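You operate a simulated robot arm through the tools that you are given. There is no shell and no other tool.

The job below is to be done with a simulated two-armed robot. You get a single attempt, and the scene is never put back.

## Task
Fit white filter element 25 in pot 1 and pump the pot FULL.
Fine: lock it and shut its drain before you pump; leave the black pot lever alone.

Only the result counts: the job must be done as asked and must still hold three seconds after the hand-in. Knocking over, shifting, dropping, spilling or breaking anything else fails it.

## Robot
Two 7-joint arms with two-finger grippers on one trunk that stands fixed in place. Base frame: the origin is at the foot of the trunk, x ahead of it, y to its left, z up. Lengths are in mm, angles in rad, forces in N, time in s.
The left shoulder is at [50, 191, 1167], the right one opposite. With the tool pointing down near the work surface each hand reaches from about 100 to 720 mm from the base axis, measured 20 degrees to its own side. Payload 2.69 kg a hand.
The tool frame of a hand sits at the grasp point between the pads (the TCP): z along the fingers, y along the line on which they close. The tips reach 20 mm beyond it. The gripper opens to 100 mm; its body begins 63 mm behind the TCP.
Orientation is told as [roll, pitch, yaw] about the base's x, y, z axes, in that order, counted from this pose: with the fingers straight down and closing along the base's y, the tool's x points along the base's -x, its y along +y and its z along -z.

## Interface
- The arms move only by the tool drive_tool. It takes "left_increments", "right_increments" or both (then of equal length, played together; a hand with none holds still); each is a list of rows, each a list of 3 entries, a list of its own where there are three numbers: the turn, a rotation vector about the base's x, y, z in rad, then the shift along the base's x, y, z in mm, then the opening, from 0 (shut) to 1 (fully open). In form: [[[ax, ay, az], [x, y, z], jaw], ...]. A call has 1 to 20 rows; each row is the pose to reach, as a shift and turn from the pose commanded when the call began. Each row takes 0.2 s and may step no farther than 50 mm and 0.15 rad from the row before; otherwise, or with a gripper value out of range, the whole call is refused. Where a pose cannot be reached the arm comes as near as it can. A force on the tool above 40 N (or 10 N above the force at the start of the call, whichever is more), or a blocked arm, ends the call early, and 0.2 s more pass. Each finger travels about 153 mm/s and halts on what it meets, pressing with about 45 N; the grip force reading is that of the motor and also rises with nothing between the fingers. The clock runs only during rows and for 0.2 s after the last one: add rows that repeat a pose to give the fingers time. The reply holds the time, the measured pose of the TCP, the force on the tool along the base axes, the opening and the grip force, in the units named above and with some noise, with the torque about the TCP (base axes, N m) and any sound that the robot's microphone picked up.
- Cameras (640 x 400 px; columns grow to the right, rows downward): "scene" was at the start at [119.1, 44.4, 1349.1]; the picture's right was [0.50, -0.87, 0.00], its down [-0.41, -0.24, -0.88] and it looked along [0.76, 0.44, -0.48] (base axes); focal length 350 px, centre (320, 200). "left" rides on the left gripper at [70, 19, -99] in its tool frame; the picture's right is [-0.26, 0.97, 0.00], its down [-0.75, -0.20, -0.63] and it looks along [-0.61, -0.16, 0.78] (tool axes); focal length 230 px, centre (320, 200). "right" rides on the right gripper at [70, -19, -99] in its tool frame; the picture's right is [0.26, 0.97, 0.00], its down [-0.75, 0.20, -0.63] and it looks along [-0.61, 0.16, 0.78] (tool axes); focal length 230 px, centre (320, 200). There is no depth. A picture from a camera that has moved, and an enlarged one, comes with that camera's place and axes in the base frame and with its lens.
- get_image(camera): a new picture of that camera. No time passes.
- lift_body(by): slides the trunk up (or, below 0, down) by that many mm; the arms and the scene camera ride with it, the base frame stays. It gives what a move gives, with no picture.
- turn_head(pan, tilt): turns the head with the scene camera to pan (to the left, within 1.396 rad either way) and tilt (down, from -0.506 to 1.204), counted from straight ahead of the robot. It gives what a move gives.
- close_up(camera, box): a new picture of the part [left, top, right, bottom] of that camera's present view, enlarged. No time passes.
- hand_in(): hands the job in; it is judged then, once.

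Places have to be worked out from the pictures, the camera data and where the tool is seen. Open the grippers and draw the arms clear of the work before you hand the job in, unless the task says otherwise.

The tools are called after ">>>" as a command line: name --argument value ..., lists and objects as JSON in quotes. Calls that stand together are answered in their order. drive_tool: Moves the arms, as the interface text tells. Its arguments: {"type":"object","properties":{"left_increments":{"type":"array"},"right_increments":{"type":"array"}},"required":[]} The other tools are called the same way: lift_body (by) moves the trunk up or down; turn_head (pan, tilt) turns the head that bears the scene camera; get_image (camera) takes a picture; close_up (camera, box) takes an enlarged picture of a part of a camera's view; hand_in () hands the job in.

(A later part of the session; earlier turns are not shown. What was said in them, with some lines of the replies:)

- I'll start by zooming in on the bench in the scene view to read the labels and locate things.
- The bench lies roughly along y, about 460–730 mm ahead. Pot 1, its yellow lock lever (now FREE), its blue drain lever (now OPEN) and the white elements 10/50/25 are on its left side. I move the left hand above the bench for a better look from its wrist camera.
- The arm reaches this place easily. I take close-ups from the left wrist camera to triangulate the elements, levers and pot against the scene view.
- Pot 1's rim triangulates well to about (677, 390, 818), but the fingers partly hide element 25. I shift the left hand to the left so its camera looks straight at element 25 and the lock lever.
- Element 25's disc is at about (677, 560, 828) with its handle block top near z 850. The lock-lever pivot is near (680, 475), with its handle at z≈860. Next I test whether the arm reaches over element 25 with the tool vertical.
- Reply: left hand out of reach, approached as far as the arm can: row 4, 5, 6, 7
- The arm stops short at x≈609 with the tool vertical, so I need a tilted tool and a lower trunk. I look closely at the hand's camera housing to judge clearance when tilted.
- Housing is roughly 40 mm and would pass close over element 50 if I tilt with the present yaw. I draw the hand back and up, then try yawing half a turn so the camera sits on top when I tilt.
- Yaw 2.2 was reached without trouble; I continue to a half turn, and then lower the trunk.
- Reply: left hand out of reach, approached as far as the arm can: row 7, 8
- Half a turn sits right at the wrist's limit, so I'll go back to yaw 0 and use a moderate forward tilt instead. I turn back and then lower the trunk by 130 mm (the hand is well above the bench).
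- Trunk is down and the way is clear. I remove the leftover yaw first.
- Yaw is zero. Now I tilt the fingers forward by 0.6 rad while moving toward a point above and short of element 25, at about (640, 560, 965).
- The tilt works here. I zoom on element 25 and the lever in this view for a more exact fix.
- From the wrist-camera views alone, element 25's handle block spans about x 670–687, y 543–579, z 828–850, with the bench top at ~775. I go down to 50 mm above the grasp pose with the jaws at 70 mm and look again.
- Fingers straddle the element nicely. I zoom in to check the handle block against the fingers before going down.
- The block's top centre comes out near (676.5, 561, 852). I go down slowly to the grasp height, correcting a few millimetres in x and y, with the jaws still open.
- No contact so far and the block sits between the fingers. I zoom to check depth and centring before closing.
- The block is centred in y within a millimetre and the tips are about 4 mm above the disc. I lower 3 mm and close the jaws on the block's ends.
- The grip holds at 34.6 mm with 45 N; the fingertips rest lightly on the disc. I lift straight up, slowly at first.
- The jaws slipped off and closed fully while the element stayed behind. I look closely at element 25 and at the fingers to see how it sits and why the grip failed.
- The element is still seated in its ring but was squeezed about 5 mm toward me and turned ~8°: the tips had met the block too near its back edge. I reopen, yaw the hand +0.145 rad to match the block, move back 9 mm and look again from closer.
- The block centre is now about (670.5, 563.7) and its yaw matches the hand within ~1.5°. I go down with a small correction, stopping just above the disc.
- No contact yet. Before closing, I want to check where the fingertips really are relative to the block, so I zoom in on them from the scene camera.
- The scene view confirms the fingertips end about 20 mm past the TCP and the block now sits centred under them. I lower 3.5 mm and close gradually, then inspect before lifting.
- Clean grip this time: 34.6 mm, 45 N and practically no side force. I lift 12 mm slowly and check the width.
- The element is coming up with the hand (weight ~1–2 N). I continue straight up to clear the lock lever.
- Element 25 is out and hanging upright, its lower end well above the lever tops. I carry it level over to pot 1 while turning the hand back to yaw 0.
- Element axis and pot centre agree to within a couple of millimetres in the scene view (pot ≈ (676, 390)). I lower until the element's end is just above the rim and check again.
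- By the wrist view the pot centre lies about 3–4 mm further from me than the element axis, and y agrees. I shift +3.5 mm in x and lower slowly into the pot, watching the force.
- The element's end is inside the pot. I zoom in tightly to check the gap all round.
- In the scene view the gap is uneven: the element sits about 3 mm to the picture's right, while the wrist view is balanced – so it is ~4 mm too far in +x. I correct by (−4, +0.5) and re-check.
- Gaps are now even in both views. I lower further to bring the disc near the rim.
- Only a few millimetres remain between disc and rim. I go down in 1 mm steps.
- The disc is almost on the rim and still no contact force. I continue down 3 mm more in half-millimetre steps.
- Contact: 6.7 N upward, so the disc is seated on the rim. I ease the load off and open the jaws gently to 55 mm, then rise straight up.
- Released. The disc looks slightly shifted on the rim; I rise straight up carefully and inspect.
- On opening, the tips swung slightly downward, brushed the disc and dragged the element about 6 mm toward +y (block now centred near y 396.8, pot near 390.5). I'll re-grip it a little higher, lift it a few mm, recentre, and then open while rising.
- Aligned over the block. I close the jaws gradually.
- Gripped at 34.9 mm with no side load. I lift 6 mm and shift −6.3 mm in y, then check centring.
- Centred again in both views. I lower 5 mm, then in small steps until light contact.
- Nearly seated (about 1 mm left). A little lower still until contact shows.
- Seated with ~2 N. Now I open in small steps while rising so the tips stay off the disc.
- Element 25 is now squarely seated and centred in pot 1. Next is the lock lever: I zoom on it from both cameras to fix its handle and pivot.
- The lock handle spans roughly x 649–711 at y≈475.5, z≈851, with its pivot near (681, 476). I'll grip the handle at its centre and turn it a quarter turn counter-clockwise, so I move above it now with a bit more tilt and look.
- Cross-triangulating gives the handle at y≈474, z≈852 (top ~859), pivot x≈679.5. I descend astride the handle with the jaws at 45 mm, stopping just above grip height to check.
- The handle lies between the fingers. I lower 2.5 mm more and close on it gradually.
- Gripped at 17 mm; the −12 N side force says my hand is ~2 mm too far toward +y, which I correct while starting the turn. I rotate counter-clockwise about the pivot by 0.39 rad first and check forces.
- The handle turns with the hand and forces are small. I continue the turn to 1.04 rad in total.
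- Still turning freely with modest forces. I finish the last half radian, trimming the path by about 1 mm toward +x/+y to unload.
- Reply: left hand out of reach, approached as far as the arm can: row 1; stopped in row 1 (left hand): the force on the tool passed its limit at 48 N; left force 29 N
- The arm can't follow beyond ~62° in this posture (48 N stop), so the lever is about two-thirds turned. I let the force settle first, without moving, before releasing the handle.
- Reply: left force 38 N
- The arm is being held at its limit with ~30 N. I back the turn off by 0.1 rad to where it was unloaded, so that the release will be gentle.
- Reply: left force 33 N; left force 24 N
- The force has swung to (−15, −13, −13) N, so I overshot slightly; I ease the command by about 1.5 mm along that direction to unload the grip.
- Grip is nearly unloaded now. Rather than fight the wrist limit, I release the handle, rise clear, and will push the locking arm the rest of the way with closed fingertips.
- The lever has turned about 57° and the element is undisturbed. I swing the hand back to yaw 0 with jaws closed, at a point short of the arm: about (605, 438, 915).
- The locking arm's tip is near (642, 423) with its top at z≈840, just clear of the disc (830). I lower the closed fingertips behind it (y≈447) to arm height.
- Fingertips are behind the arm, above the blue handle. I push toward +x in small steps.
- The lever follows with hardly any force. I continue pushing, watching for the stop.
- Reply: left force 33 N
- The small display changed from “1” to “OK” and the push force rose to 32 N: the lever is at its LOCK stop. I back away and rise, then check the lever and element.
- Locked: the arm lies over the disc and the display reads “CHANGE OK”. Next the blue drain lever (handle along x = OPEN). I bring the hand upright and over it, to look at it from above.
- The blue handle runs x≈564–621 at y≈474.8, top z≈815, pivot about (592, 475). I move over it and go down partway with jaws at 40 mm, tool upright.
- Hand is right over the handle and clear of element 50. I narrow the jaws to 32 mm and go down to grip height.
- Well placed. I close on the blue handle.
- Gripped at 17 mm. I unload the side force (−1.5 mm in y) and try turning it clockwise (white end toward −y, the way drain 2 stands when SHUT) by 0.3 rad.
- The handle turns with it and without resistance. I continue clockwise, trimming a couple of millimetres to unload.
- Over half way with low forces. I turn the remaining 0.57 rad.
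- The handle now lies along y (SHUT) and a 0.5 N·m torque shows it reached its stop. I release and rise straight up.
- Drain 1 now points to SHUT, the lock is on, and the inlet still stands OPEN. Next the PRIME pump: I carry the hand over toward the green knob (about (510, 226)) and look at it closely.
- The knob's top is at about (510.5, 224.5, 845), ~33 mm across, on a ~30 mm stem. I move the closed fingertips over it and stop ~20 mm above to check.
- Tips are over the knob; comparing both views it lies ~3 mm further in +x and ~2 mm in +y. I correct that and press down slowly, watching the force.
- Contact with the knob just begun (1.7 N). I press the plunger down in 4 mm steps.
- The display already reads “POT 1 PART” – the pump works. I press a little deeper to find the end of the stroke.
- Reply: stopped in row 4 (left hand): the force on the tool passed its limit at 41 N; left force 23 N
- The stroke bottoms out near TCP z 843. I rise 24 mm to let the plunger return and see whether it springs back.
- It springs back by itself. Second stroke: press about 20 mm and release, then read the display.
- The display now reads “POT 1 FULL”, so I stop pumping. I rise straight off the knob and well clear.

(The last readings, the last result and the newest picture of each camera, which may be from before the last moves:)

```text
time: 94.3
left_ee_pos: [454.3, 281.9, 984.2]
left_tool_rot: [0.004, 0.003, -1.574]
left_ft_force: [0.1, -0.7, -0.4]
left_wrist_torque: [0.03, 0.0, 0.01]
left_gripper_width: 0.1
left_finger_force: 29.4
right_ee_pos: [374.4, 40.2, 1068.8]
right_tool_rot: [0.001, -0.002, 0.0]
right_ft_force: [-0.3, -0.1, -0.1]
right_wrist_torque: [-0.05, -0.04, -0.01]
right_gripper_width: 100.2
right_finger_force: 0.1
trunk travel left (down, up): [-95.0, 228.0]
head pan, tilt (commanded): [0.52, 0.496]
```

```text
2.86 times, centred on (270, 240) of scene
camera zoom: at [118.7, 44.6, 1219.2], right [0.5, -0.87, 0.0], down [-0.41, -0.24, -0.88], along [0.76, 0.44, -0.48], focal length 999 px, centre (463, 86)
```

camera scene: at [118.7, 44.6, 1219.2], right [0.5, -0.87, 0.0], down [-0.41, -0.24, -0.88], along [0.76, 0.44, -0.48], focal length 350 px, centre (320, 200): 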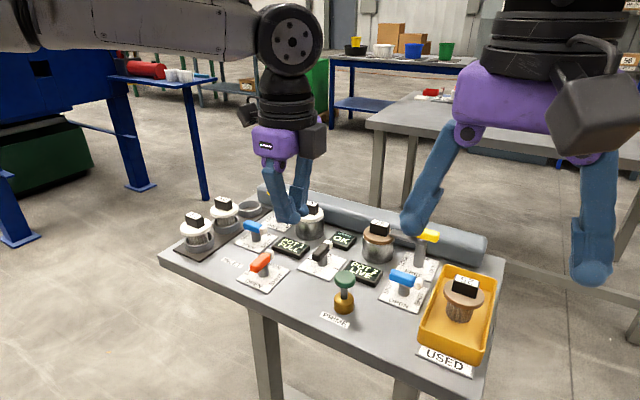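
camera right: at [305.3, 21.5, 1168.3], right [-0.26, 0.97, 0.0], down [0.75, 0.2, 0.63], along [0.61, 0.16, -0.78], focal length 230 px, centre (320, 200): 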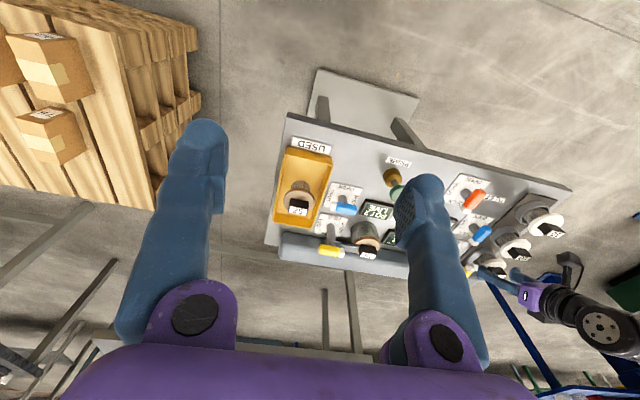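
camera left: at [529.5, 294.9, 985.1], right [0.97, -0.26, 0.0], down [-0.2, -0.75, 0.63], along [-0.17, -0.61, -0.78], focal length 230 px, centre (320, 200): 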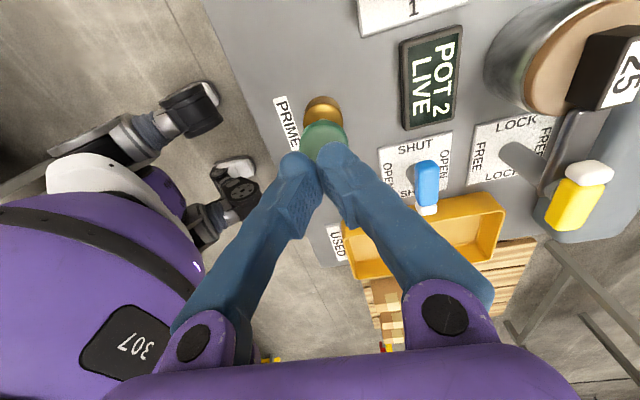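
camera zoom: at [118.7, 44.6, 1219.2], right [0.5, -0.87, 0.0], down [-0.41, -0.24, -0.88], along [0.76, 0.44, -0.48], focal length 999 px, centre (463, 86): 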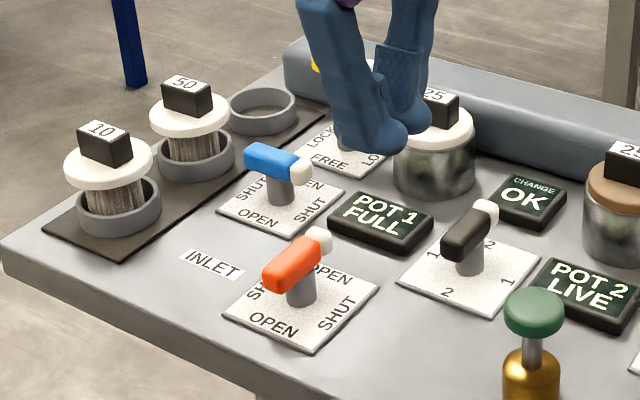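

Knob is back up and the display holds at FULL. I draw the left arm back clear of the bench, open its gripper, and then make a final check.

>>> drive_tool --left_increments '[[[0, 0, 0], [-20, 20, 15], 0.1], [[0, 0, 0], [-45, 45, 30], 0.2], [[0, 0, 0], [-70, 75, 45], 0.4], [[0, 0, 0], [-95, 105, 60], 0.6], [[0, 0, 0], [-115, 130, 70], 0.8], [[0, 0, 0], [-120, 145, 75], 1.0], [[0, 0, 0], [-120, 145, 75], 1.0]]'

>>> get_image --camera "scene"

>>> close_up --camera "scene" --box '[160, 170, 350, 290]'

>>> close_up --camera "scene" --box '[310, 210, 510, 380]'

```text
time: 95.9
left_ee_pos: [338.8, 429.1, 1064.1]
left_tool_rot: [0.006, 0.003, -1.573]
left_ft_force: [-1.0, 0.6, 0.1]
left_wrist_torque: [0.02, 0.05, 0.03]
left_gripper_width: 100.1
left_finger_force: 0.0
right_ee_pos: [374.3, 40.5, 1070.3]
right_tool_rot: [-0.001, 0.0, 0.0]
right_ft_force: [-0.8, -0.1, 0.2]
right_wrist_torque: [0.04, -0.02, 0.0]
right_gripper_width: 100.0
right_finger_force: 0.1
trunk travel left (down, up): [-95.0, 228.0]
head pan, tilt (commanded): [0.52, 0.496]
```

```text
taken
camera scene: at [119.1, 44.4, 1219.1], right [0.5, -0.87, 0.0], down [-0.41, -0.24, -0.88], along [0.76, 0.44, -0.48], focal length 350 px, centre (320, 200)
```

scene: 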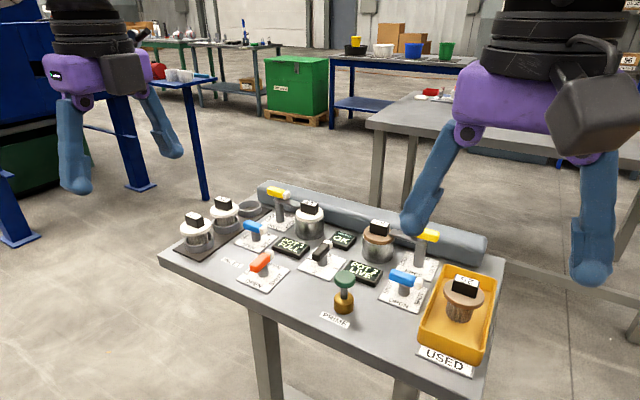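

```text
3.33 times, centred on (255, 230) of scene
camera zoom: at [119.1, 44.4, 1219.1], right [0.5, -0.87, 0.0], down [-0.41, -0.24, -0.88], along [0.76, 0.44, -0.48], focal length 1166 px, centre (537, 100)
```

zoom: 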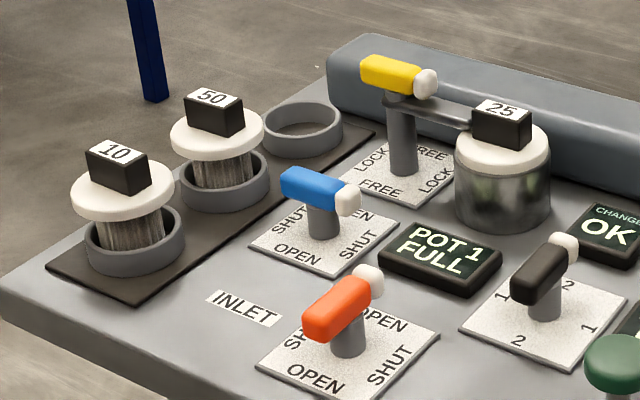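

```text
2.35 times, centred on (410, 295) of scene
camera zoom: at [119.1, 44.4, 1219.1], right [0.5, -0.87, 0.0], down [-0.41, -0.24, -0.88], along [0.76, 0.44, -0.48], focal length 823 px, centre (108, -24)
```

zoom: 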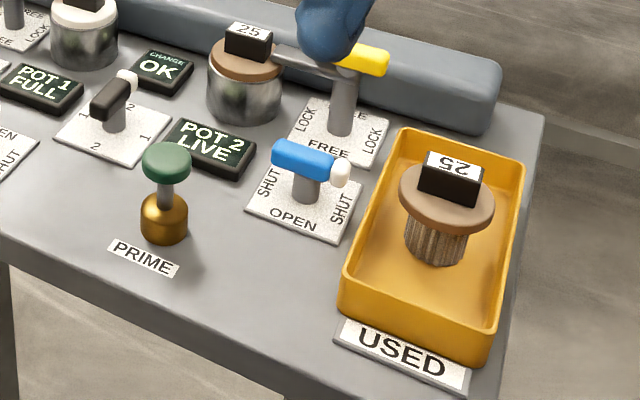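

Everything reads as asked: element 25 is in pot 1 under its lock, the drain is at SHUT, and the display shows “POT 1 FULL”. The black lever and pot 2 (“LIVE”) are unchanged, the arms are clear and both grippers are open, so I hand the job in.

>>> hand_in

```text
The job is handed in.
```

White filter element 25 is fitted in pot 1 and the pot is pumped full. The job has been handed in; I have no verdict back from the judging yet.

- **Element:** it sits centred on the pot rim. It took two tries. The first grip slipped and turned the element slightly in its rack ring, and the first release dragged it about 6 mm off-centre in the pot, so I re-gripped and re-seated it.
- **Lock:** the yellow lever is at its LOCK stop, and the CHANGE display went from "1" to "OK". I turned it about 57° by gripping the handle. That ran into the arm's limit (48 N), so I pushed it the rest of the way with closed fingertips.
- **Drain:** the blue lever is turned to SHUT, up against its stop.
- **Pump:** two strokes took the pot from EMPTY through PART to FULL. I locked the pot and shut the drain before pumping.

I did not touch the black pot lever; pot 2 still reads LIVE. The orange inlet was already open and I left it that way. I saw nothing else shifted or knocked over. Both grippers are open and the arms are clear of the bench.
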